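You operate a simulated robot arm through the tools that you are given. There is no shell and no other tool.

You run a simulated robot arm. Do the job below in one go: nothing can be reset, and whatever is moved stays where it is left.

TASK
Clamp the blue-ended block and brush a patch of paste on its top.
Fine: the block lies in the flat vice already; pale green paste from the blue pot, by the small brush with the green back, on the bare steel of the top; the brush goes back to its spot; leave the stop and the other blocks. Set down upright: small brush with the green back. A coat counts when it lies all over at full strength: go over it till it gets no stronger.

Only the result counts: the job must be done as asked and must still hold three seconds after the hand-in. Knocking over, shifting, dropping, spilling or breaking anything else fails it.

THE ROBOT
A 7-joint arm with a two-finger parallel gripper, fixed in place. Base frame: the origin is on the floor under the middle of its stand, x ahead of it, y to its left, z up; the work surface is at about z = 868. Units: mm, rad, N and s.
With the tool pointing down near the work surface it reaches from about 300 to 700 mm from the base axis. Its first joint turns from -1.152 to 1.152 rad. Payload 1.57 kg.
The TCP is the grasp point between the finger pads, 30 mm short of the fingertips. In the tool frame z runs along the fingers and y along their closing line. The gripper opens to 110 mm. The fingers are 24 mm wide and 12 mm thick; the gripper's body (48 by 112 mm) begins 78 mm behind the TCP.
Orientation is told as [roll, pitch, yaw] about the base's x, y, z axes, in that order, counted from this pose: with the fingers straight down and closing along the base's y, the tool's x points along the base's -x, its y along +y and its z along -z.

THE INTERFACE
- The arm moves only by the tool move_arm. Its argument "motion" is one flat list of numbers, 6 for each row, row after row: the shift along the base's x, y, z in units of 25 mm (1.0 is 25 mm), then the turn, a rotation vector about the base's x, y, z in units of 5 degrees (1.0 is 5 degrees). In form: [x, y, z, rx, ry, rz, x, y, z, rx, ry, rz, ...]. A call has 1 to 20 rows; each row shifts and turns the commanded pose from where the row before left it. "claw" is the gripper command, from -1 (shut) to 1 (fully open), values between in proportion, set as the call begins (left out, the last holds). A call with a number of a shift or a turn outside -1 to 1 is refused whole. Each row takes 0.2 s and may step no farther than 50 mm and 0.15 rad from the row before; otherwise, or with a gripper value out of range, the whole call is refused. Where a pose cannot be reached the arm comes as near as it can. A force on the tool above 40 N (or 10 N above the force at the start of the call, whichever is more), or a blocked arm, ends the call early, and 0.2 s more pass. Each finger travels about 108 mm/s and halts on what it meets, pressing with about 24 N; the grip force reading is that of the motor and also rises with nothing between the fingers. The clock runs only during rows and for 0.2 s after the last one: add rows that do not move to give the fingers time. It gives the time, the measured TCP pose, the force on the tool (base axes), the opening and the grip force at its end, in the units of the frame above (readings bear some noise), with the torque about the TCP (base axes, N m) and any sound that the robot's microphone picked up.
- Cameras (640 x 400 px; columns grow to the right, rows downward): "scene" is fixed at [156.5, -380, 1413]; the picture's right is [0.85, -0.53, 0.00], its down [-0.30, -0.47, -0.83] and it looks along [0.44, 0.70, -0.55] (base axes); focal length 222 px, centre (320, 200). "wrist" rides on the gripper at [70, 16, -141] in the tool frame; the picture's right is [-0.23, 0.97, 0.00], its down [-0.86, -0.20, -0.48] and it looks along [-0.47, -0.11, 0.88] (tool axes); focal length 222 px, centre (320, 200). There is no depth. A picture from a camera that has moved, and an enlarged one, comes with that camera's place and axes in the base frame and with its lens. The place of the scene camera against the robot may be out by one fixed shift of up to 12 mm in any direction.
- grab_frame(camera): a new picture of that camera. No time passes.
- enlarge(camera, box): a new picture of the part [left, top, right, bottom] of that camera's present view, enlarged. No time passes.
- job_done(): hands the job in; it is judged then, once.

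Places have to be worked out from the pictures, the camera data and where the tool is seen. Open the gripper and draw the arm clear of the work before you hand the job in, unless the task says otherwise.

The tools are called by a JSON object that holds its "name" and its "arguments". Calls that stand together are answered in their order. move_arm: Moves the arm, as the interface text tells. Its arguments: {"type":"object","properties":{"motion":{"type":"array"},"claw":{"type":"number"}},"required":["motion"]} The other tools are called the same way: grab_frame (camera) takes a picture; enlarge (camera, box) takes an enlarged picture of a part of a camera's view; job_done () hands the job in.

At the start:

```text
clock: 0.0
ee_pos: [386.9, 147.9, 1270.5]
tool_rot: [0.001, -0.001, -0.001]
ft_force: [0.2, -0.9, -0.4]
moment: [-0.01, -0.03, 0.0]
gripper_width: 110.1
gripper_force: 0.1
```

scene: 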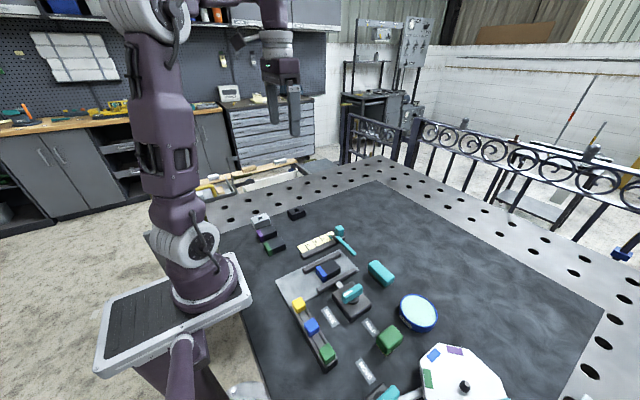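
wrist: 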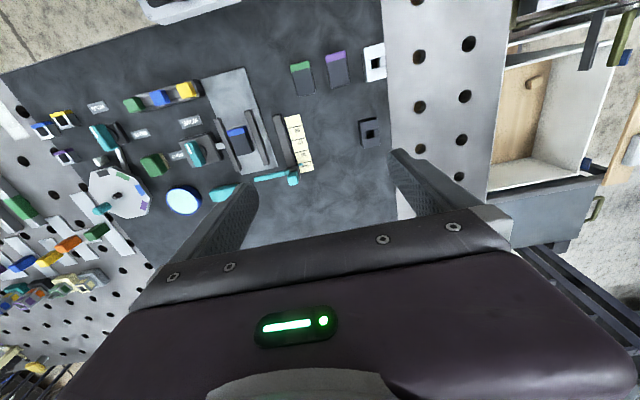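

I start by looking closer at the work surface in both cameras before moving anything.

{"name": "enlarge", "arguments": {"camera": "scene", "box": [240, 200, 400, 300]}}

{"name": "enlarge", "arguments": {"camera": "scene", "box": [280, 280, 440, 380]}}

{"name": "enlarge", "arguments": {"camera": "scene", "box": [360, 300, 520, 400]}}

{"name": "enlarge", "arguments": {"camera": "wrist", "box": [80, 60, 240, 160]}}

{"name": "enlarge", "arguments": {"camera": "wrist", "box": [180, 60, 340, 160]}}

{"name": "enlarge", "arguments": {"camera": "wrist", "box": [60, 120, 220, 220]}}

```text
4.00 times, centred on (320, 250) of scene
camera zoom: at [156.5, -380.0, 1413.0], right [0.85, -0.53, 0.0], down [-0.3, -0.47, -0.83], along [0.44, 0.7, -0.55], focal length 888 px, centre (320, 0)
```

zoom: 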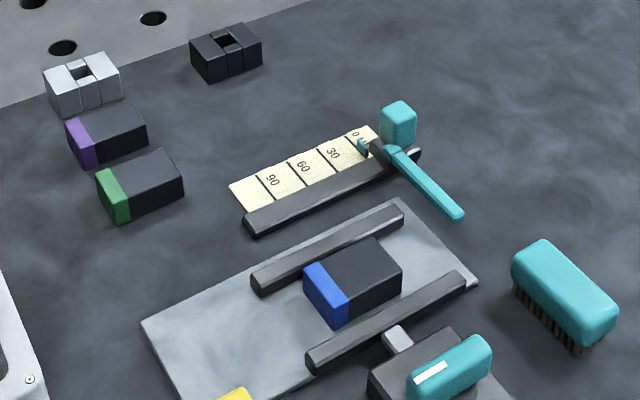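

```text
4.00 times, centred on (360, 330) of scene
camera zoom: at [156.5, -380.0, 1413.0], right [0.85, -0.53, 0.0], down [-0.3, -0.47, -0.83], along [0.44, 0.7, -0.55], focal length 888 px, centre (160, -320)
```

zoom: 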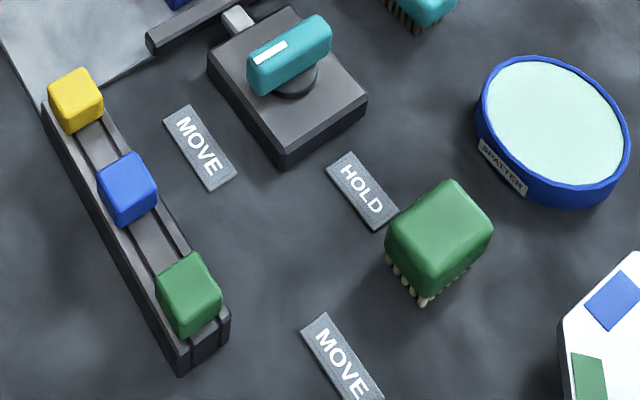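

```text
4.00 times, centred on (440, 350) of scene
camera zoom: at [156.5, -380.0, 1413.0], right [0.85, -0.53, 0.0], down [-0.3, -0.47, -0.83], along [0.44, 0.7, -0.55], focal length 888 px, centre (-160, -400)
```

zoom: 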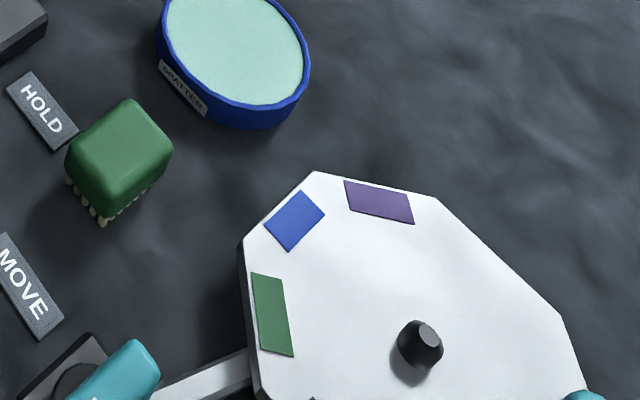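

```text
4.00 times, centred on (160, 110) of wrist
camera zoom: at [316.4, 163.5, 1411.4], right [0.23, 0.97, 0.0], down [0.86, -0.2, 0.48], along [0.47, -0.11, -0.88], focal length 888 px, centre (960, 560)
```

zoom: 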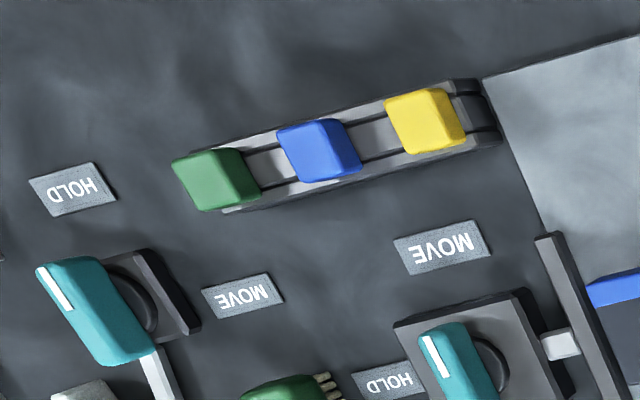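

```text
4.00 times, centred on (260, 110) of wrist
camera zoom: at [316.4, 163.5, 1411.4], right [0.23, 0.97, 0.0], down [0.86, -0.2, 0.48], along [0.47, -0.11, -0.88], focal length 888 px, centre (560, 560)
```

zoom: 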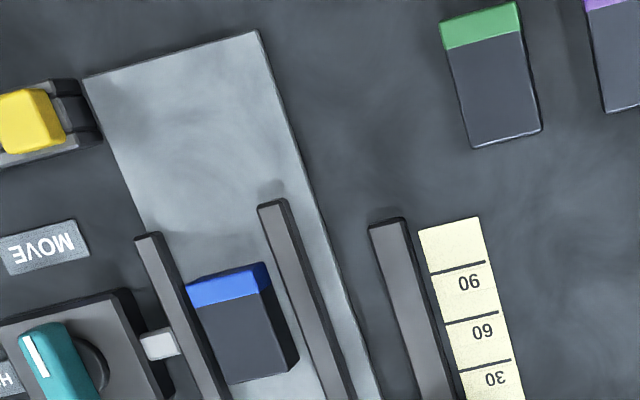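

```text
4.00 times, centred on (140, 170) of wrist
camera zoom: at [316.4, 163.5, 1411.4], right [0.23, 0.97, 0.0], down [0.86, -0.2, 0.48], along [0.47, -0.11, -0.88], focal length 888 px, centre (1040, 320)
```

zoom: 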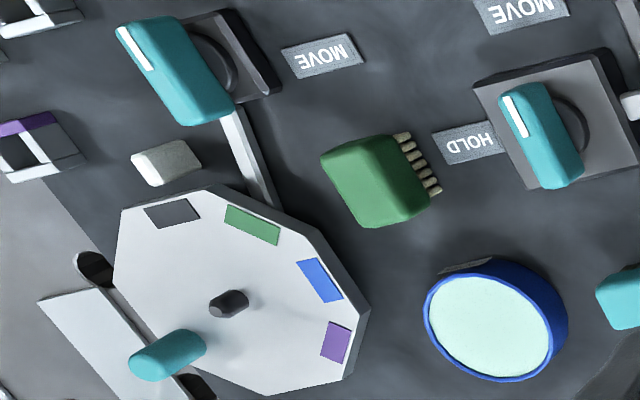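

The block sits between two low jaws near (397, -43), with a HOLD/MOVE knob near (400, -147); the green brush is near (403, -267) and the pot near (511, -258). I'll move the wrist camera above the vice for a closer look, staying high.

{"name": "move_arm", "arguments": {"motion": [-0.2, -0.95, -0.7, 0, 0, 0, -0.2, -0.95, -0.7, 0, 0, 0, -0.2, -0.95, -0.7, 0, 0, 0, -0.2, -0.95, -0.7, 0, 0, 0, -0.2, -0.95, -0.7, 0, 0, 0, -0.2, -0.95, -0.7, 0, 0, 0, -0.2, -0.95, -0.7, 0, 0, 0, -0.2, -0.95, -0.7, 0, 0, 0]}}

{"name": "grab_frame", "arguments": {"camera": "wrist"}}

{"name": "grab_frame", "arguments": {"camera": "scene"}}

```text
clock: 1.8
ee_pos: [346.7, -44.4, 1130.3]
tool_rot: [0.001, 0.0, -0.001]
ft_force: [0.1, 0.2, 0.7]
moment: [0.0, 0.0, -0.01]
gripper_width: 109.8
gripper_force: 0.1
```

```text
taken
camera wrist: at [276.6, -27.6, 1270.6], right [0.23, 0.97, 0.0], down [0.86, -0.2, 0.48], along [0.47, -0.11, -0.88], focal length 222 px, centre (320, 200)
```

wrist: 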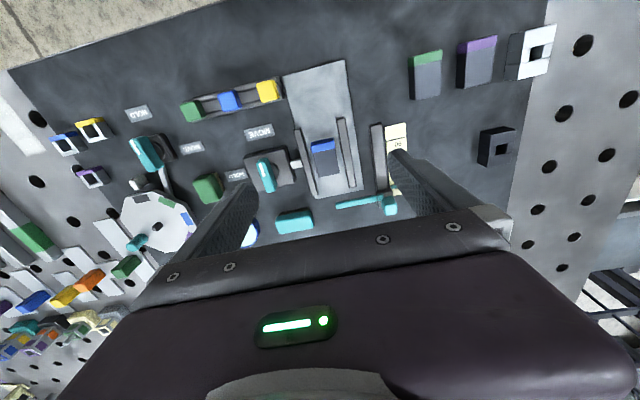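

```text
taken
```

scene: 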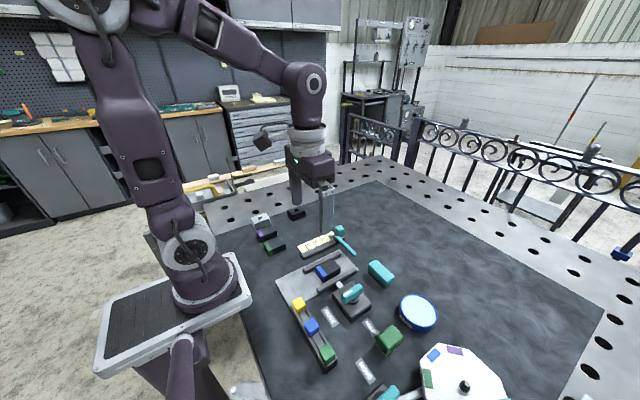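

Now I enlarge the vice, knob, brush and other items in this closer view.

{"name": "enlarge", "arguments": {"camera": "wrist", "box": [230, 110, 390, 210]}}

{"name": "enlarge", "arguments": {"camera": "wrist", "box": [160, 100, 320, 200]}}

{"name": "enlarge", "arguments": {"camera": "wrist", "box": [290, 120, 370, 170]}}

{"name": "enlarge", "arguments": {"camera": "wrist", "box": [40, 90, 200, 190]}}

```text
4.00 times, centred on (310, 160) of wrist
camera zoom: at [276.6, -27.6, 1270.6], right [0.23, 0.97, 0.0], down [0.86, -0.2, 0.48], along [0.47, -0.11, -0.88], focal length 888 px, centre (360, 360)
```

zoom: 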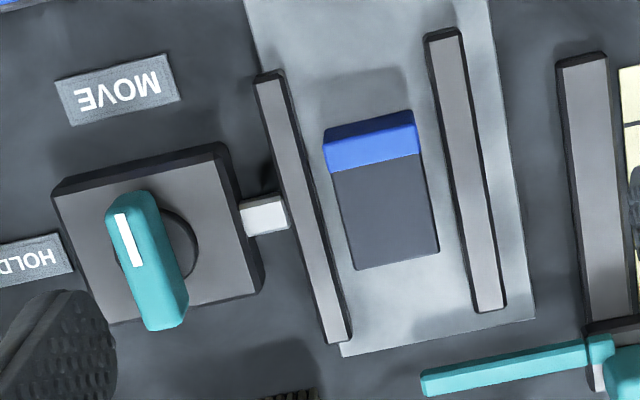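

```text
4.00 times, centred on (240, 150) of wrist
camera zoom: at [276.6, -27.6, 1270.6], right [0.23, 0.97, 0.0], down [0.86, -0.2, 0.48], along [0.47, -0.11, -0.88], focal length 888 px, centre (640, 400)
```

zoom: 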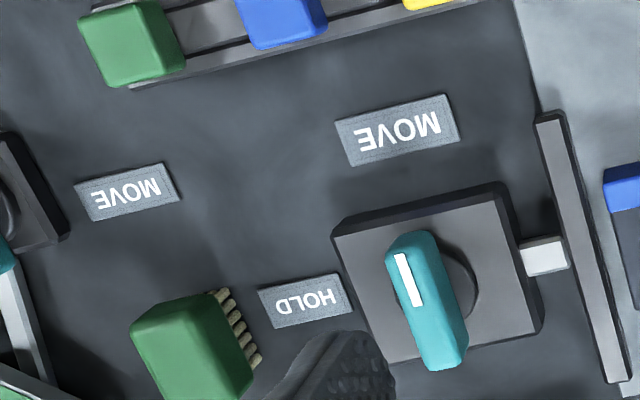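

```text
8.00 times, centred on (330, 145) of wrist
camera zoom: at [276.6, -27.6, 1270.6], right [0.23, 0.97, 0.0], down [0.86, -0.2, 0.48], along [0.47, -0.11, -0.88], focal length 1777 px, centre (240, 640)
```

zoom: 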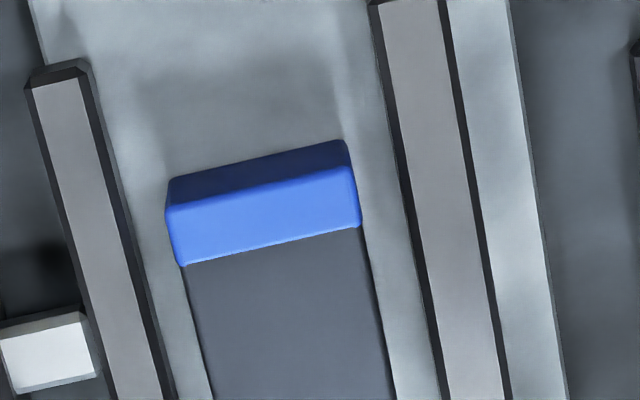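

```text
4.00 times, centred on (120, 140) of wrist
camera zoom: at [276.6, -27.6, 1270.6], right [0.23, 0.97, 0.0], down [0.86, -0.2, 0.48], along [0.47, -0.11, -0.88], focal length 888 px, centre (1120, 440)
```

zoom: 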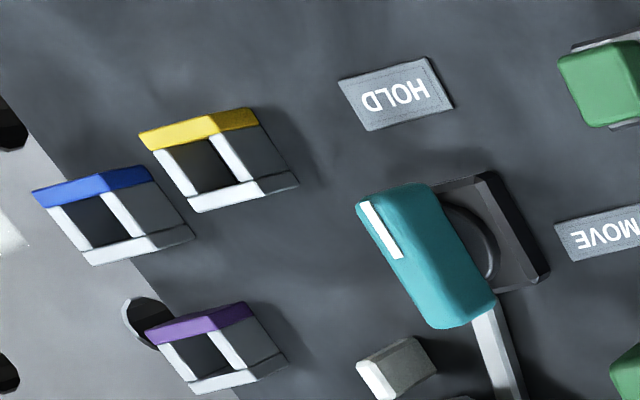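

The knob's white mark points to MOVE (toward the base), HOLD is on its -y side; the block (about x 371–430, y -66..-26) has ~10 mm gap to each jaw. Next I look at the brush and pot from closer.

{"name": "move_arm", "arguments": {"motion": [-0.1, -0.905, -0.45, 0, 0, 0, -0.1, -0.905, -0.45, 0, 0, 0, -0.1, -0.905, -0.45, 0, 0, 0, -0.1, -0.905, -0.45, 0, 0, 0, -0.1, -0.905, -0.45, 0, 0, 0, -0.1, -0.905, -0.45, 0, 0, 0, -0.1, -0.905, -0.45, 0, 0, 0, -0.1, -0.905, -0.45, 0, 0, 0, -0.1, -0.905, -0.45, 0, 0, 0]}}

{"name": "grab_frame", "arguments": {"camera": "wrist"}}

{"name": "enlarge", "arguments": {"camera": "wrist", "box": [240, 100, 400, 200]}}

{"name": "grab_frame", "arguments": {"camera": "scene"}}

```text
clock: 3.8
ee_pos: [323.4, -247.1, 1029.1]
tool_rot: [0.0, -0.001, 0.0]
ft_force: [0.2, 0.2, -0.4]
moment: [0.0, 0.03, -0.01]
gripper_width: 110.3
gripper_force: 0.0
```

```text
taken
camera wrist: at [252.9, -230.8, 1170.5], right [0.23, 0.97, 0.0], down [0.86, -0.2, 0.48], along [0.47, -0.11, -0.88], focal length 222 px, centre (320, 200)
```

wrist: 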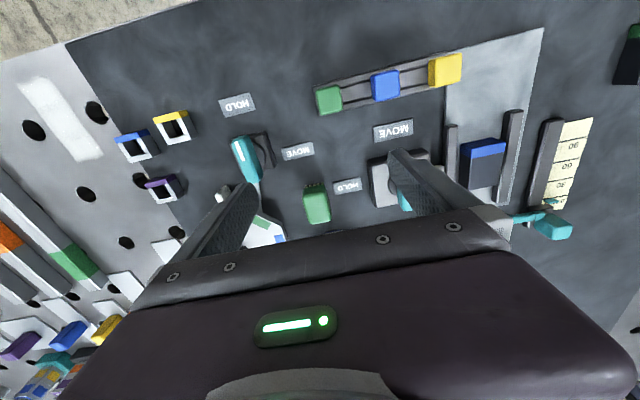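

```text
4.00 times, centred on (320, 150) of wrist
camera zoom: at [252.9, -230.8, 1170.5], right [0.23, 0.97, 0.0], down [0.86, -0.2, 0.48], along [0.47, -0.11, -0.88], focal length 888 px, centre (320, 400)
```

zoom: 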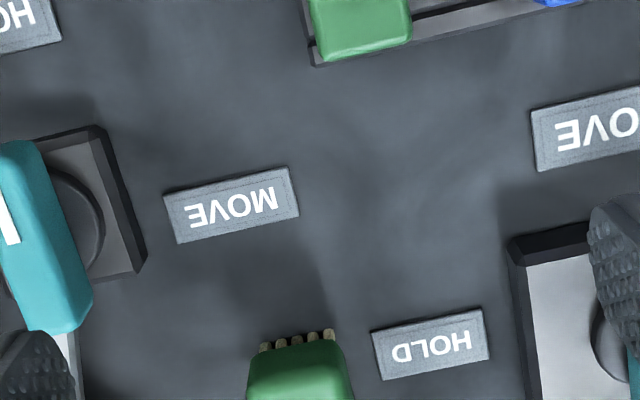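

```text
taken
```

scene: 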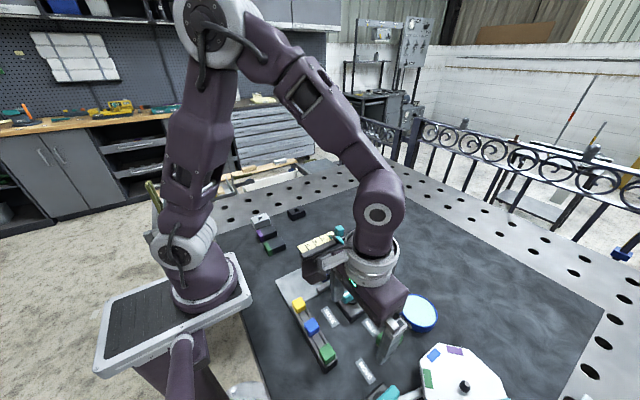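

The brush is visible between the fingers; I enlarge it and its surroundings.

{"name": "enlarge", "arguments": {"camera": "wrist", "box": [280, 170, 360, 220]}}

{"name": "enlarge", "arguments": {"camera": "wrist", "box": [360, 100, 520, 200]}}

{"name": "enlarge", "arguments": {"camera": "scene", "box": [280, 220, 440, 320]}}

```text
8.00 times, centred on (320, 195) of wrist
camera zoom: at [252.9, -230.8, 1170.5], right [0.23, 0.97, 0.0], down [0.86, -0.2, 0.48], along [0.47, -0.11, -0.88], focal length 1777 px, centre (320, 240)
```

zoom: 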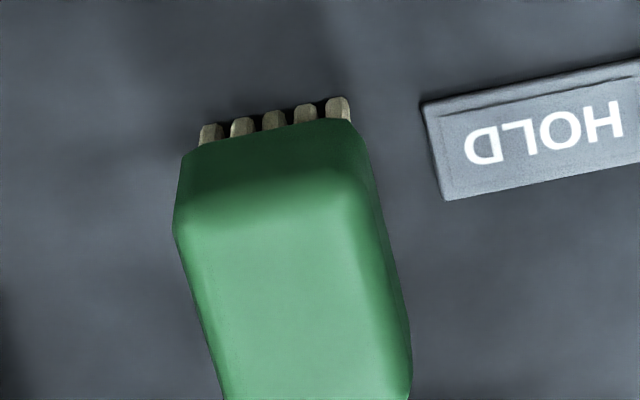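

```text
4.00 times, centred on (440, 150) of wrist
camera zoom: at [252.9, -230.8, 1170.5], right [0.23, 0.97, 0.0], down [0.86, -0.2, 0.48], along [0.47, -0.11, -0.88], focal length 888 px, centre (-160, 400)
```

zoom: 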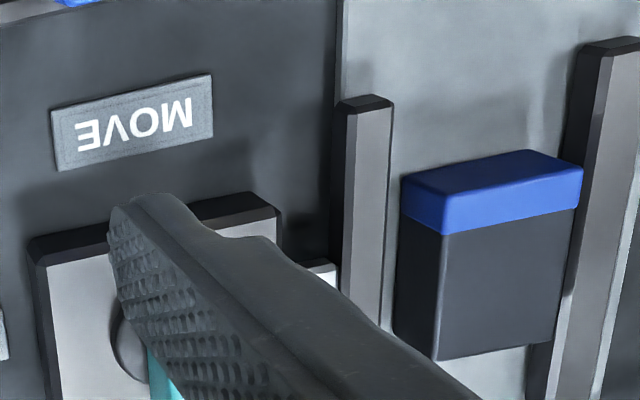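

```text
4.00 times, centred on (360, 270) of scene
camera zoom: at [156.5, -380.0, 1413.0], right [0.85, -0.53, 0.0], down [-0.3, -0.47, -0.83], along [0.44, 0.7, -0.55], focal length 888 px, centre (160, -80)
```

zoom: 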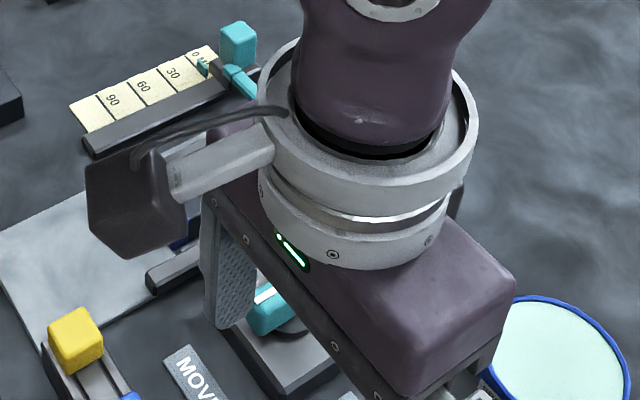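

The brush stands bristles-down, aligned with the axes, about 30 mm wide in y. I move forward in x to see the full length of the brush and the pot.

{"name": "move_arm", "arguments": {"motion": [0.97, 0, 0, 0, 0, 0, 0.97, 0, 0, 0, 0, 0, 0.97, 0, 0, 0, 0, 0, 0.97, 0, 0, 0, 0, 0]}}

{"name": "grab_frame", "arguments": {"camera": "wrist"}}

{"name": "enlarge", "arguments": {"camera": "wrist", "box": [260, 80, 420, 180]}}

{"name": "enlarge", "arguments": {"camera": "wrist", "box": [260, 140, 420, 240]}}

{"name": "enlarge", "arguments": {"camera": "wrist", "box": [360, 60, 520, 160]}}

```text
clock: 4.8
ee_pos: [420.5, -246.9, 1029.6]
tool_rot: [0.001, 0.0, -0.001]
ft_force: [0.2, -0.7, -1.2]
moment: [-0.04, 0.0, 0.03]
gripper_width: 109.9
gripper_force: 0.1
```

```text
taken
camera wrist: at [350.8, -230.6, 1170.7], right [0.23, 0.97, 0.0], down [0.86, -0.2, 0.48], along [0.47, -0.11, -0.88], focal length 222 px, centre (320, 200)
```

wrist: 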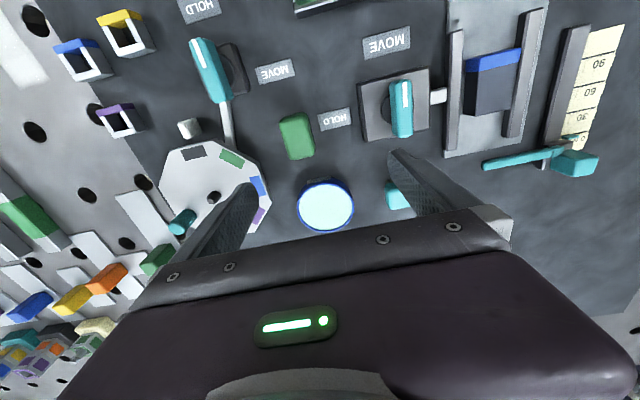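

```text
4.00 times, centred on (340, 130) of wrist
camera zoom: at [350.8, -230.6, 1170.7], right [0.23, 0.97, 0.0], down [0.86, -0.2, 0.48], along [0.47, -0.11, -0.88], focal length 888 px, centre (240, 480)
```

zoom: 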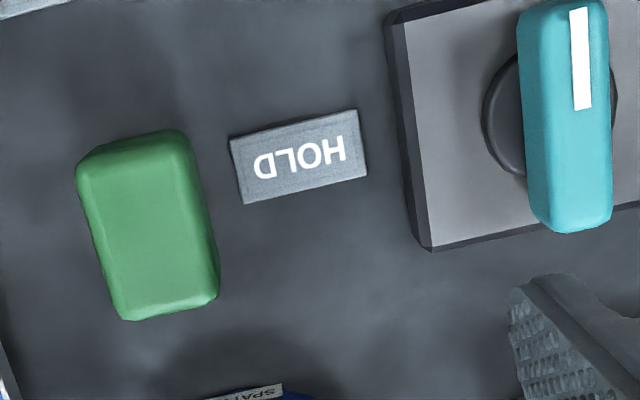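

```text
4.00 times, centred on (340, 190) of wrist
camera zoom: at [350.8, -230.6, 1170.7], right [0.23, 0.97, 0.0], down [0.86, -0.2, 0.48], along [0.47, -0.11, -0.88], focal length 888 px, centre (240, 240)
```

zoom: 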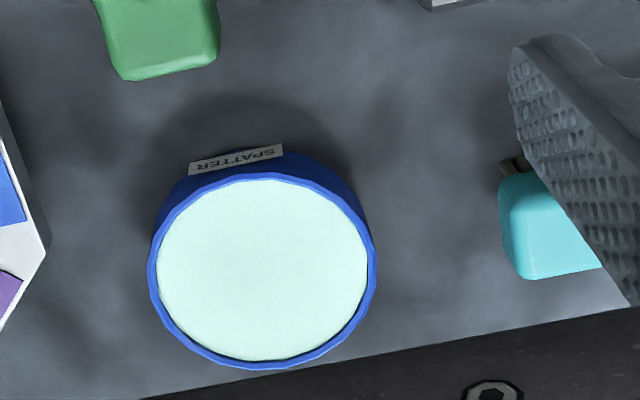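

```text
4.00 times, centred on (440, 110) of wrist
camera zoom: at [350.8, -230.6, 1170.7], right [0.23, 0.97, 0.0], down [0.86, -0.2, 0.48], along [0.47, -0.11, -0.88], focal length 888 px, centre (-160, 560)
```

zoom: 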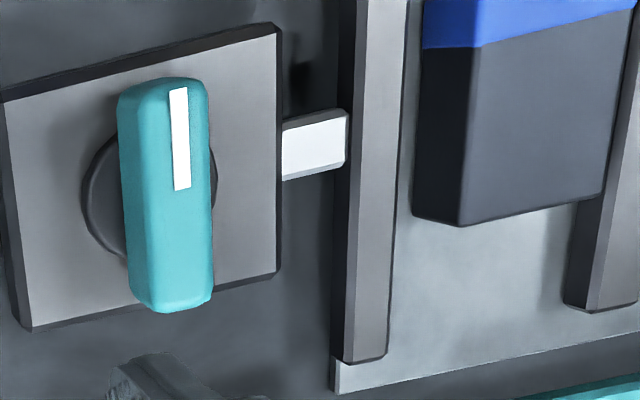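

From the two views I triangulate: knob axis ≈ (399, -153), handle along x, top z ≈ 921, bottom ≈ 899, box top ≈ 889; brush x 381–428, y -286..-253, top ≈ 906; pot centre ≈ (516, -260), rim ≈ 890. I'll go above the knob with fingers part-closed and check.

{"name": "move_arm", "arguments": {"motion": [-0.215, 0.94, 0, 0, 0, 0, -0.215, 0.94, 0, 0, 0, 0, -0.215, 0.94, 0, 0, 0, 0, -0.215, 0.94, 0, 0, 0, 0, 0, 0, -0.8, 0, 0, 0, 0, 0, -0.8, 0, 0, 0], "claw": 0.05}}

{"name": "grab_frame", "arguments": {"camera": "wrist"}}

{"name": "enlarge", "arguments": {"camera": "wrist", "box": [240, 120, 400, 220]}}

{"name": "enlarge", "arguments": {"camera": "scene", "box": [280, 220, 440, 320]}}

```text
clock: 6.2
ee_pos: [398.6, -150.4, 988.8]
tool_rot: [-0.002, 0.001, -0.001]
ft_force: [0.5, -0.4, 0.3]
moment: [0.01, -0.01, 0.01]
gripper_width: 57.8
gripper_force: 0.1
```

```text
taken
camera wrist: at [328.8, -135.7, 1130.4], right [0.23, 0.97, 0.0], down [0.85, -0.2, 0.48], along [0.47, -0.11, -0.88], focal length 222 px, centre (320, 200)
```

wrist: 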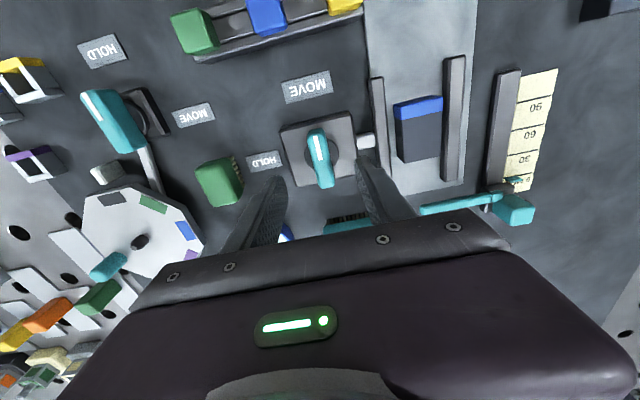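

```text
4.00 times, centred on (320, 170) of wrist
camera zoom: at [328.8, -135.7, 1130.4], right [0.23, 0.97, 0.0], down [0.85, -0.2, 0.48], along [0.47, -0.11, -0.88], focal length 888 px, centre (320, 320)
```

zoom: 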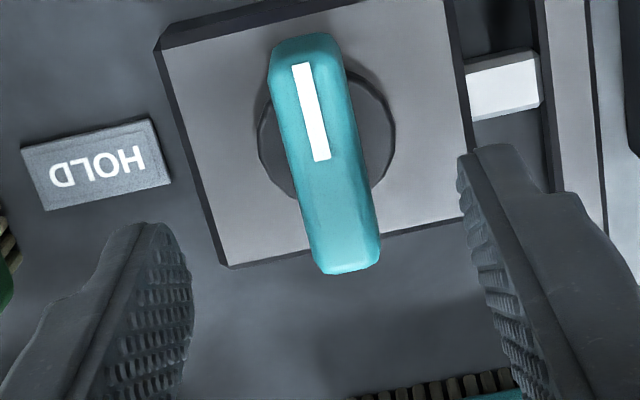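

```text
4.00 times, centred on (360, 270) of scene
camera zoom: at [156.5, -380.0, 1413.0], right [0.85, -0.53, 0.0], down [-0.3, -0.47, -0.83], along [0.44, 0.7, -0.55], focal length 888 px, centre (160, -80)
```

zoom: 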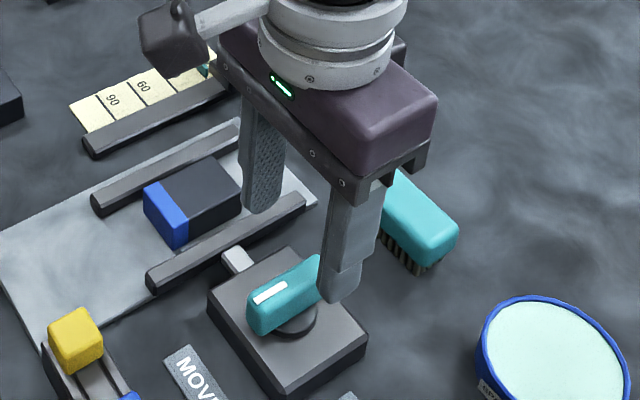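

The handle is centred between the fingers (axis ≈ (398, -150.5)). I descend so fingertips sit just above the disc, then close on the handle.

{"name": "move_arm", "arguments": {"motion": [0, 0, -0.75, 0, 0, 0, 0, 0, -0.75, 0, 0, 0, 0, 0, -0.74, 0, 0, 0]}}

{"name": "move_arm", "arguments": {"motion": [0, 0, 0, 0, 0, 0, 0, 0, 0, 0, 0, 0, 0, 0, 0, 0, 0, 0], "claw": -1}}

{"name": "grab_frame", "arguments": {"camera": "wrist"}}

```text
clock: 7.0
ee_pos: [399.4, -151.6, 933.3]
tool_rot: [-0.001, 0.0, 0.001]
ft_force: [0.2, 0.1, 0.2]
moment: [0.0, 0.0, -0.01]
gripper_width: 57.7
gripper_force: 0.0
```

```text
clock: 7.8
ee_pos: [398.9, -150.1, 932.1]
tool_rot: [0.002, 0.003, 0.002]
ft_force: [-0.4, 22.0, -8.6]
moment: [0.29, -1.02, 0.02]
gripper_width: 18.0
gripper_force: 31.9
```

```text
taken
camera wrist: at [329.3, -134.7, 1074.1], right [0.23, 0.97, 0.0], down [0.86, -0.2, 0.48], along [0.47, -0.11, -0.88], focal length 222 px, centre (320, 200)
```

wrist: 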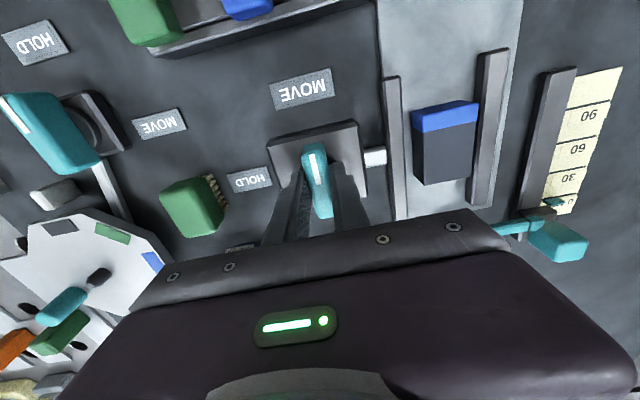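

The handle is gripped (18 mm), but with a 22 N side force toward +y, so the handle centre lies slightly more +y; I nudge the command to relieve it.

{"name": "move_arm", "arguments": {"motion": [0, 0.04, 0, 0, 0, 0, 0, 0, 0, 0, 0, 0]}}

```text
clock: 8.4
ee_pos: [399.9, -150.1, 932.4]
tool_rot: [-0.001, 0.002, 0.001]
ft_force: [5.6, 19.6, -25.5]
moment: [0.21, -0.06, 0.0]
gripper_width: 17.8
gripper_force: 32.4
```

Side force barely dropped and a vertical force shows; I continue nudging in +y a bit and slightly down.

{"name": "move_arm", "arguments": {"motion": [0, 0.04, 0, 0, 0, 0, 0, 0, 0, 0, 0, 0]}}

```text
clock: 9.0
ee_pos: [399.5, -151.0, 933.8]
tool_rot: [0.0, 0.001, -0.001]
ft_force: [3.5, 8.5, -25.9]
moment: [0.22, 0.11, 0.02]
gripper_width: 18.0
gripper_force: 32.9
```

The side force is falling; I nudge down a little to relieve the vertical pull.

{"name": "move_arm", "arguments": {"motion": [0, 0.03, -0.04, 0, 0, 0, 0, 0, 0, 0, 0, 0]}}

```text
clock: 9.6
ee_pos: [399.2, -150.7, 932.4]
tool_rot: [-0.003, -0.002, -0.002]
ft_force: [-2.0, -2.7, 10.3]
moment: [0.16, 0.99, 0.05]
gripper_width: 18.0
gripper_force: 32.6
```

Forces are now small. I begin turning the handle counter-clockwise (white mark from -x toward -y, HOLD), first 20° to check response.

{"name": "move_arm", "arguments": {"motion": [0, 0, 0, 0, 0, 1, 0, 0, 0, 0, 0, 1, 0, 0, 0, 0, 0, 1, 0, 0, 0, 0, 0, 1]}}

{"name": "grab_frame", "arguments": {"camera": "wrist"}}

{"name": "enlarge", "arguments": {"camera": "scene", "box": [280, 220, 440, 320]}}

```text
clock: 10.6
ee_pos: [399.5, -150.3, 932.0]
tool_rot: [0.0, -0.003, 0.351]
ft_force: [-6.5, -16.0, 23.3]
moment: [-0.2, 0.19, -0.03]
gripper_width: 17.8
gripper_force: 32.4
```

```text
taken
camera wrist: at [327.7, -159.2, 1073.8], right [-0.12, 0.99, 0.0], down [0.87, 0.11, 0.48], along [0.48, 0.06, -0.88], focal length 222 px, centre (320, 200)
```

wrist: 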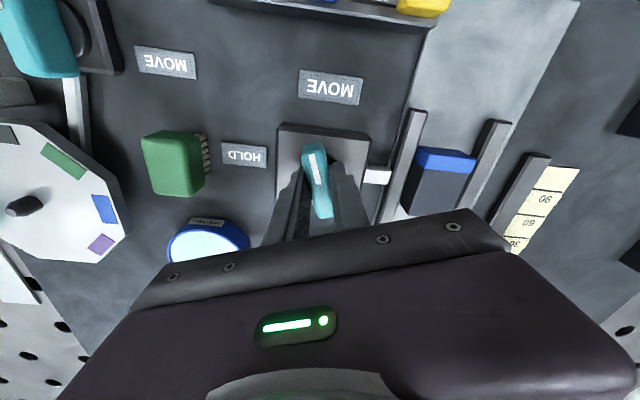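

```text
4.00 times, centred on (360, 270) of scene
camera zoom: at [156.0, -380.3, 1413.0], right [0.85, -0.53, 0.0], down [-0.3, -0.47, -0.83], along [0.44, 0.7, -0.55], focal length 888 px, centre (160, -80)
```

zoom: 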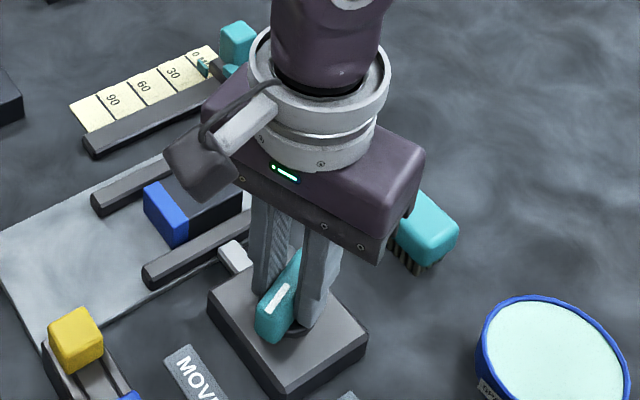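

The handle follows the turn. I continue with small corrections to relieve the forces.

{"name": "move_arm", "arguments": {"motion": [0, -0.02, 0.02, 0, 0, 1, 0, 0, 0, 0, 0, 1, 0, 0, 0, 0, 0, 1, 0, 0, 0, 0, 0, 1]}}

{"name": "enlarge", "arguments": {"camera": "scene", "box": [280, 220, 440, 320]}}

```text
clock: 11.6
ee_pos: [398.2, -150.4, 933.9]
tool_rot: [0.001, -0.001, 0.7]
ft_force: [0.9, -22.3, 0.6]
moment: [-0.06, -0.51, 0.0]
gripper_width: 17.8
gripper_force: 32.2
```

```text
4.00 times, centred on (360, 270) of scene
camera zoom: at [156.6, -380.6, 1412.9], right [0.85, -0.53, 0.0], down [-0.3, -0.47, -0.83], along [0.44, 0.7, -0.55], focal length 888 px, centre (160, -80)
```

zoom: 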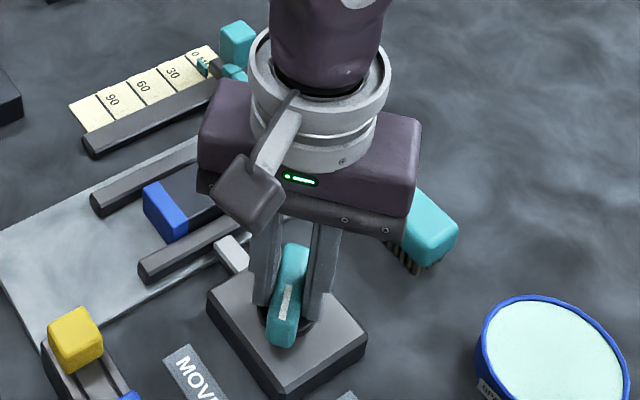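

The jaw moves toward the block as the handle turns, so the knob drives the vice. I keep turning, easing -y slightly.

{"name": "move_arm", "arguments": {"motion": [0, -0.03, 0, 0, 0, 1, 0, 0, 0, 0, 0, 1, 0, 0, 0, 0, 0, 1, 0, 0, 0, 0, 0, 1]}}

{"name": "enlarge", "arguments": {"camera": "scene", "box": [280, 220, 440, 320]}}

```text
clock: 12.6
ee_pos: [399.3, -150.5, 931.0]
tool_rot: [0.001, 0.0, 1.048]
ft_force: [7.6, -16.6, -12.0]
moment: [0.08, -0.41, -0.08]
gripper_width: 18.0
gripper_force: 32.9
```

```text
4.00 times, centred on (360, 270) of scene
camera zoom: at [156.9, -380.5, 1412.9], right [0.85, -0.53, 0.0], down [-0.3, -0.47, -0.83], along [0.44, 0.7, -0.55], focal length 888 px, centre (160, -80)
```

zoom: 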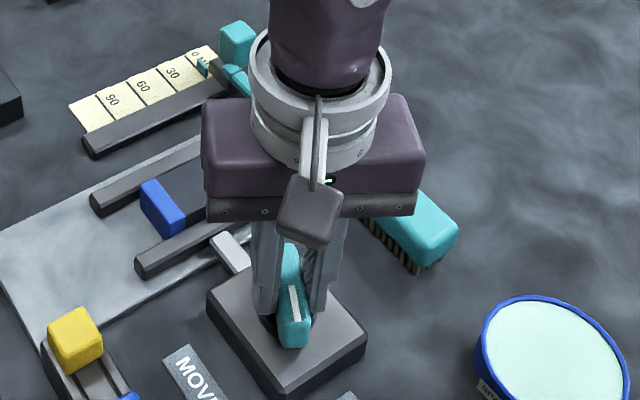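

The jaw keeps advancing and the block has started moving toward the fixed jaw. I continue the turn by another 20° and check.

{"name": "move_arm", "arguments": {"motion": [-0.01, -0.02, 0, 0, 0, 1, 0, 0, 0, 0, 0, 1, 0, 0, 0, 0, 0, 1, 0, 0, 0, 0, 0, 1]}}

{"name": "enlarge", "arguments": {"camera": "scene", "box": [280, 220, 440, 320]}}

{"name": "grab_frame", "arguments": {"camera": "wrist"}}

```text
clock: 13.6
ee_pos: [399.6, -150.5, 932.1]
tool_rot: [-0.002, 0.0, 1.399]
ft_force: [10.0, -0.1, 1.2]
moment: [0.2, 0.08, 0.03]
gripper_width: 17.8
gripper_force: 32.9
```

```text
4.00 times, centred on (360, 270) of scene
camera zoom: at [156.8, -380.0, 1413.0], right [0.85, -0.53, 0.0], down [-0.3, -0.47, -0.83], along [0.44, 0.7, -0.55], focal length 888 px, centre (160, -80)
```

zoom: 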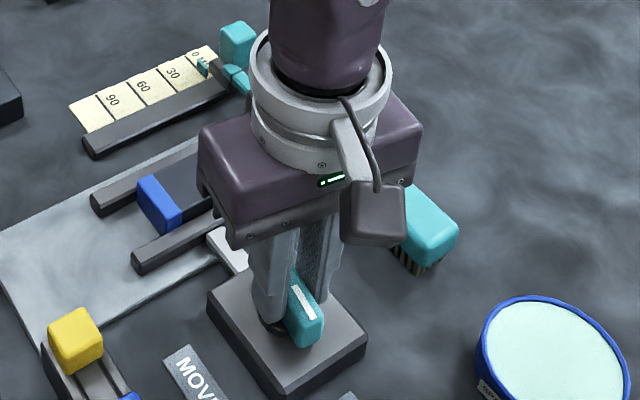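

```text
taken
camera wrist: at [371.3, -217.1, 1073.7], right [-0.92, 0.39, 0.0], down [0.34, 0.81, 0.48], along [0.19, 0.44, -0.88], focal length 222 px, centre (320, 200)
```

wrist: 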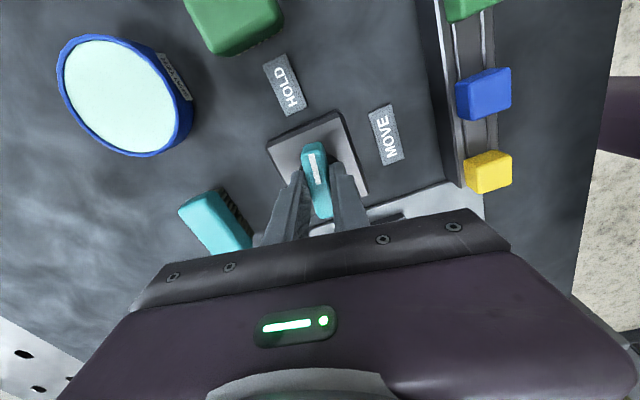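

At 80° with forces low; I complete the last 10° to HOLD.

{"name": "move_arm", "arguments": {"motion": [0, 0, 0, 0, 0, 1, 0, 0, 0, 0, 0, 1, 0, 0, 0, 0, 0, 0]}}

{"name": "enlarge", "arguments": {"camera": "scene", "box": [280, 220, 440, 320]}}

{"name": "grab_frame", "arguments": {"camera": "wrist"}}

```text
clock: 14.4
ee_pos: [399.4, -151.5, 933.2]
tool_rot: [-0.001, -0.003, 1.571]
ft_force: [15.2, 5.7, -7.6]
moment: [0.33, -0.17, -0.22]
gripper_width: 17.9
gripper_force: 32.5
```

```text
4.00 times, centred on (360, 270) of scene
camera zoom: at [157.0, -379.9, 1413.0], right [0.85, -0.53, 0.0], down [-0.3, -0.47, -0.83], along [0.44, 0.7, -0.55], focal length 888 px, centre (160, -80)
```

zoom: 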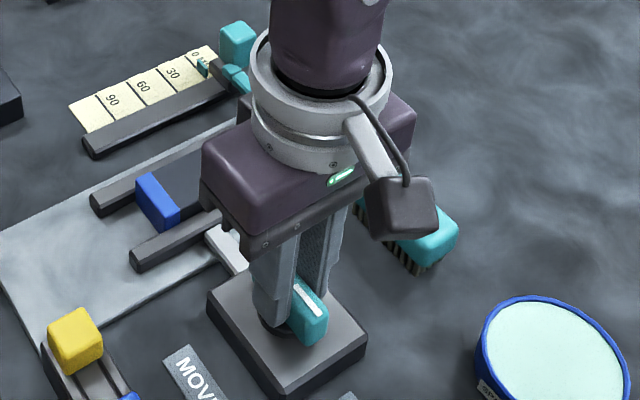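

```text
taken
camera wrist: at [383.2, -221.0, 1073.7], right [-0.97, 0.23, 0.0], down [0.2, 0.85, 0.48], along [0.11, 0.47, -0.88], focal length 222 px, centre (320, 200)
```

wrist: 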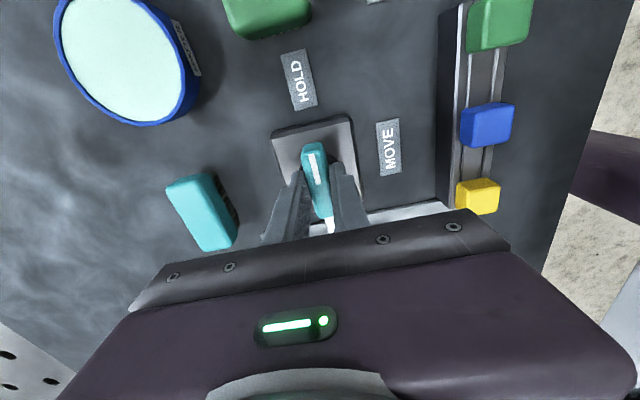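

A small resisting torque appears at 90°, suggesting the stop. I press 3° further gently to confirm it is fully at HOLD.

{"name": "move_arm", "arguments": {"motion": [0.02, 0, 0, 0, 0, 0.6, 0, 0, 0, 0, 0, 0]}}

{"name": "enlarge", "arguments": {"camera": "wrist", "box": [240, 100, 400, 200]}}

```text
clock: 15.0
ee_pos: [399.5, -150.1, 933.6]
tool_rot: [-0.001, 0.0, 1.623]
ft_force: [15.2, 5.3, -15.0]
moment: [0.21, -0.26, -0.88]
gripper_width: 18.7
gripper_force: 32.6
```

```text
4.00 times, centred on (320, 150) of wrist
camera zoom: at [387.0, -222.1, 1073.8], right [-0.98, 0.18, 0.0], down [0.15, 0.86, 0.48], along [0.08, 0.47, -0.88], focal length 888 px, centre (320, 400)
```

zoom: 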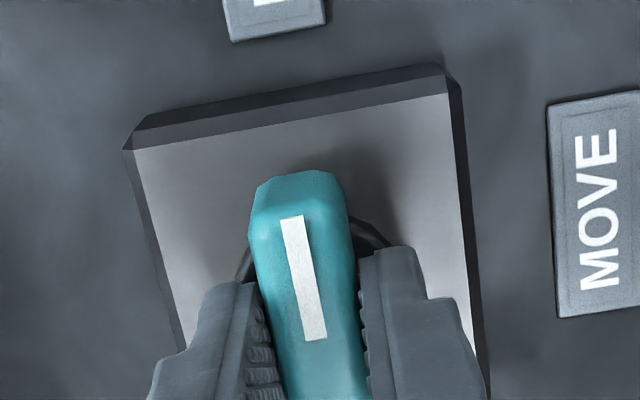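

The grip widened and torque rose to 0.9 N·m: the knob is at its stop (HOLD). I back off 3°, then open and lift.

{"name": "move_arm", "arguments": {"motion": [0, 0, 0, 0, 0, -0.6]}}

{"name": "move_arm", "arguments": {"motion": [0, 0, 0, 0, 0, 0, 0, 0, 0, 0, 0, 0, 0, 0, 0, 0, 0, 0, 0, 0, 0.8, 0, 0, 0, 0, 0, 0.9, 0, 0, 0, 0, 0, 0.9, 0, 0, 0, 0, 0, 0.9, 0, 0, 0], "claw": 0.05}}

{"name": "grab_frame", "arguments": {"camera": "wrist"}}

{"name": "enlarge", "arguments": {"camera": "scene", "box": [280, 220, 440, 320]}}

```text
clock: 15.4
ee_pos: [399.5, -151.4, 932.9]
tool_rot: [0.002, 0.0, 1.571]
ft_force: [14.7, 4.2, -17.3]
moment: [0.03, -0.31, -0.15]
gripper_width: 17.7
gripper_force: 32.3
```

```text
clock: 17.0
ee_pos: [400.6, -150.0, 1020.0]
tool_rot: [-0.001, 0.001, 1.572]
ft_force: [0.5, -0.1, 0.2]
moment: [0.03, -0.02, -0.02]
gripper_width: 57.5
gripper_force: 0.1
```

```text
taken
camera wrist: at [382.7, -220.7, 1161.6], right [-0.97, 0.23, 0.0], down [0.2, 0.85, 0.48], along [0.11, 0.47, -0.88], focal length 222 px, centre (320, 200)
```

wrist: 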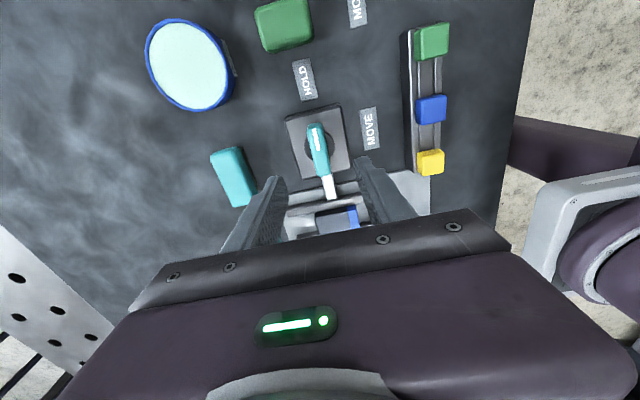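

```text
4.00 times, centred on (360, 270) of scene
camera zoom: at [156.5, -380.0, 1413.0], right [0.85, -0.53, 0.0], down [-0.3, -0.47, -0.83], along [0.44, 0.7, -0.55], focal length 888 px, centre (160, -80)
```

zoom: 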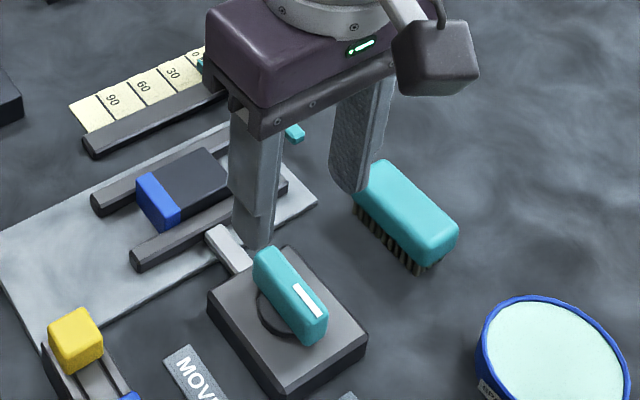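

The knob now points to HOLD. I rotate the wrist back and move above the vice to verify the block is pinched between both jaws.

{"name": "move_arm", "arguments": {"motion": [-0.089, 0.267, 0.045, 0, 0, -1, -0.089, 0.267, 0.045, 0, 0, -1, -0.089, 0.267, 0.045, 0, 0, -1, -0.089, 0.267, 0.045, 0, 0, -1, -0.089, 0.267, 0.045, 0, 0, -1, -0.089, 0.267, 0.045, 0, 0, -1, -0.089, 0.267, 0.045, 0, 0, -1, -0.089, 0.267, 0.045, 0, 0, -1, -0.089, 0.267, 0.045, 0, 0, -1, -0.089, 0.267, 0.045, 0, 0, -1, -0.089, 0.267, 0.045, 0, 0, -1, -0.089, 0.267, 0.045, 0, 0, -1, -0.089, 0.267, 0.045, 0, 0, -1, -0.089, 0.267, 0.045, 0, 0, -1, -0.089, 0.267, 0.045, 0, 0, -1, -0.089, 0.267, 0.045, 0, 0, -1, -0.089, 0.267, 0.045, 0, 0, -1, -0.089, 0.267, 0.045, 0, 0, -1]}}

{"name": "grab_frame", "arguments": {"camera": "wrist"}}

{"name": "enlarge", "arguments": {"camera": "wrist", "box": [240, 100, 400, 200]}}

{"name": "enlarge", "arguments": {"camera": "wrist", "box": [270, 130, 350, 180]}}

```text
clock: 20.8
ee_pos: [360.5, -30.4, 1040.9]
tool_rot: [-0.001, -0.001, -0.001]
ft_force: [0.6, 0.1, 0.2]
moment: [-0.03, 0.0, 0.02]
gripper_width: 58.1
gripper_force: 0.0
```

```text
taken
camera wrist: at [289.9, -14.7, 1181.1], right [0.23, 0.97, 0.0], down [0.85, -0.2, 0.48], along [0.47, -0.11, -0.88], focal length 222 px, centre (320, 200)
```

wrist: 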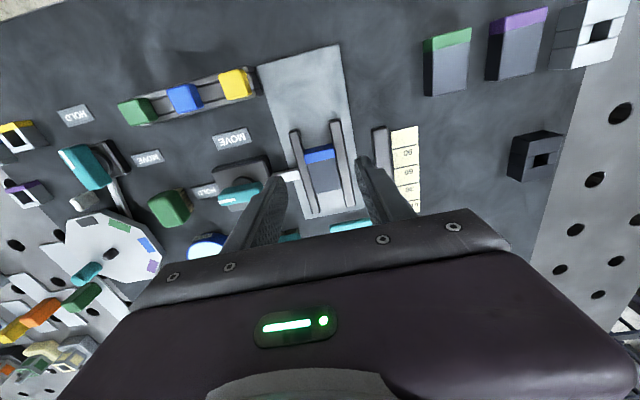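

```text
4.00 times, centred on (320, 150) of wrist
camera zoom: at [289.9, -14.7, 1181.1], right [0.23, 0.97, 0.0], down [0.85, -0.2, 0.48], along [0.47, -0.11, -0.88], focal length 888 px, centre (320, 400)
```

zoom: 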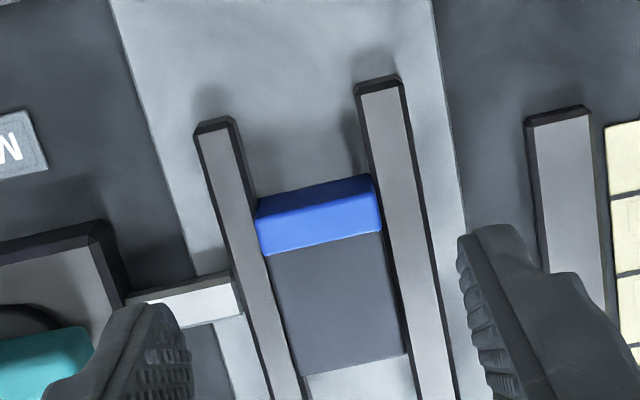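

```text
8.00 times, centred on (310, 155) of wrist
camera zoom: at [289.9, -14.7, 1181.1], right [0.23, 0.97, 0.0], down [0.85, -0.2, 0.48], along [0.47, -0.11, -0.88], focal length 1777 px, centre (400, 560)
```

zoom: 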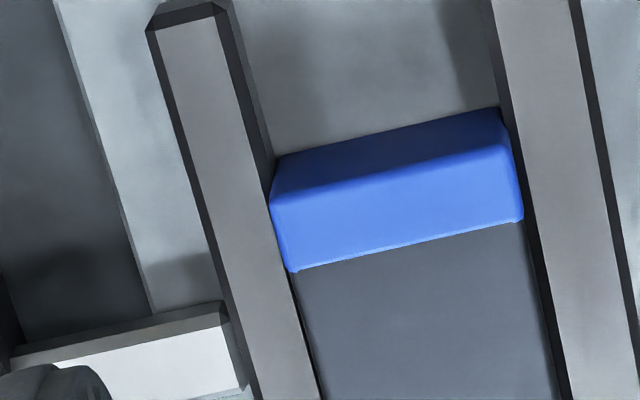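

The block is pinched between both jaws; steel top now spans about x 384–430.6, y -54.5..-16.5, z ≈ 897 with jaws ~15 mm lower. Next I go above the small green brush.

{"name": "move_arm", "arguments": {"motion": [0.176, -0.956, -0.164, 0, 0, 0, 0.176, -0.956, -0.164, 0, 0, 0, 0.176, -0.956, -0.164, 0, 0, 0, 0.176, -0.956, -0.164, 0, 0, 0, 0.176, -0.956, -0.164, 0, 0, 0, 0.176, -0.956, -0.164, 0, 0, 0, 0.176, -0.956, -0.164, 0, 0, 0, 0.176, -0.956, -0.164, 0, 0, 0, 0.176, -0.956, -0.164, 0, 0, 0, 0.176, -0.956, -0.164, 0, 0, 0]}}

{"name": "grab_frame", "arguments": {"camera": "wrist"}}

{"name": "enlarge", "arguments": {"camera": "wrist", "box": [240, 120, 400, 220]}}

{"name": "enlarge", "arguments": {"camera": "scene", "box": [340, 270, 500, 370]}}

```text
clock: 23.0
ee_pos: [404.0, -270.8, 1000.0]
tool_rot: [0.0, 0.001, 0.001]
ft_force: [0.0, 0.9, 0.6]
moment: [-0.01, 0.03, 0.03]
gripper_width: 57.6
gripper_force: 0.0
```

```text
taken
camera wrist: at [333.8, -254.7, 1140.4], right [0.23, 0.97, 0.0], down [0.86, -0.2, 0.48], along [0.47, -0.11, -0.88], focal length 222 px, centre (320, 200)
```

wrist: 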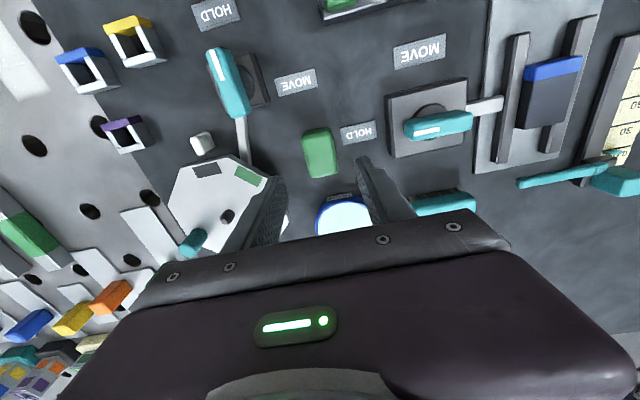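

```text
4.00 times, centred on (320, 170) of wrist
camera zoom: at [333.8, -254.7, 1140.4], right [0.23, 0.97, 0.0], down [0.86, -0.2, 0.48], along [0.47, -0.11, -0.88], focal length 888 px, centre (320, 320)
```

zoom: 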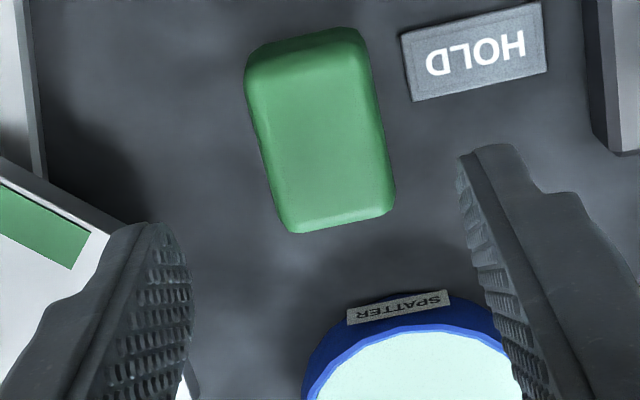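

```text
4.00 times, centred on (420, 320) of scene
camera zoom: at [156.5, -380.0, 1413.0], right [0.85, -0.53, 0.0], down [-0.3, -0.47, -0.83], along [0.44, 0.7, -0.55], focal length 888 px, centre (-80, -280)
```

zoom: 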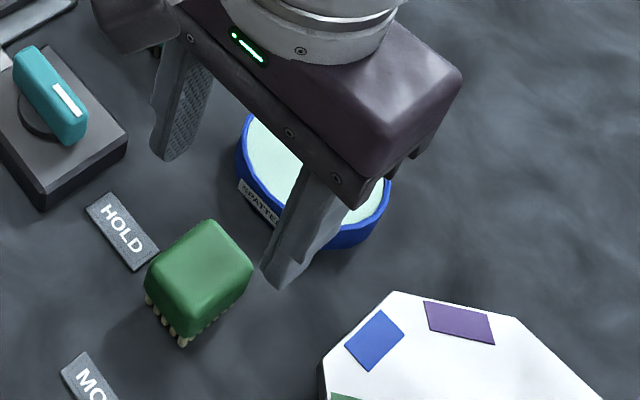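

The brush is centred near (407, -271). I shift 2.5 mm in x, descend to TCP z ≈ 915 (tips at back's lower edge) and grip it across its width.

{"name": "move_arm", "arguments": {"motion": [0.1, -0.02, -0.85, 0, 0, 0, 0, 0, -0.85, 0, 0, 0, 0, 0, -0.85, 0, 0, 0, 0, 0, -0.85, 0, 0, 0]}}

{"name": "enlarge", "arguments": {"camera": "scene", "box": [340, 270, 500, 370]}}

{"name": "grab_frame", "arguments": {"camera": "wrist"}}

```text
clock: 24.0
ee_pos: [405.5, -269.3, 914.4]
tool_rot: [0.0, -0.001, -0.001]
ft_force: [0.3, -0.2, 0.4]
moment: [-0.03, 0.02, 0.01]
gripper_width: 57.6
gripper_force: 0.1
```

```text
4.00 times, centred on (420, 320) of scene
camera zoom: at [156.5, -380.0, 1413.0], right [0.85, -0.53, 0.0], down [-0.3, -0.47, -0.83], along [0.44, 0.7, -0.55], focal length 888 px, centre (-80, -280)
```

zoom: 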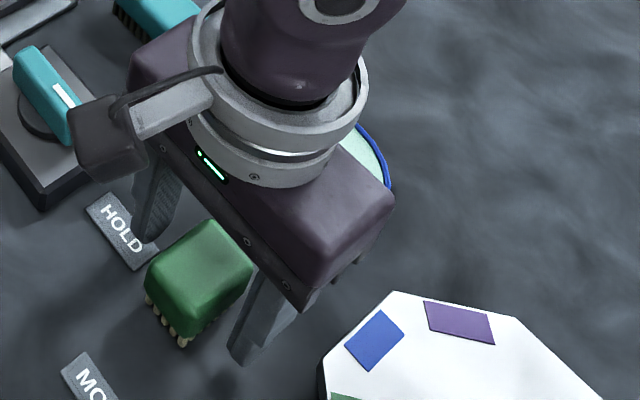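

```text
taken
camera wrist: at [336.3, -254.2, 1055.3], right [0.23, 0.97, 0.0], down [0.86, -0.2, 0.48], along [0.47, -0.11, -0.88], focal length 222 px, centre (320, 200)
```

wrist: 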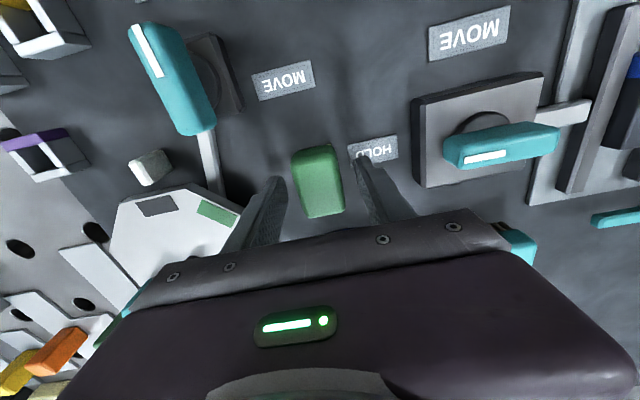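

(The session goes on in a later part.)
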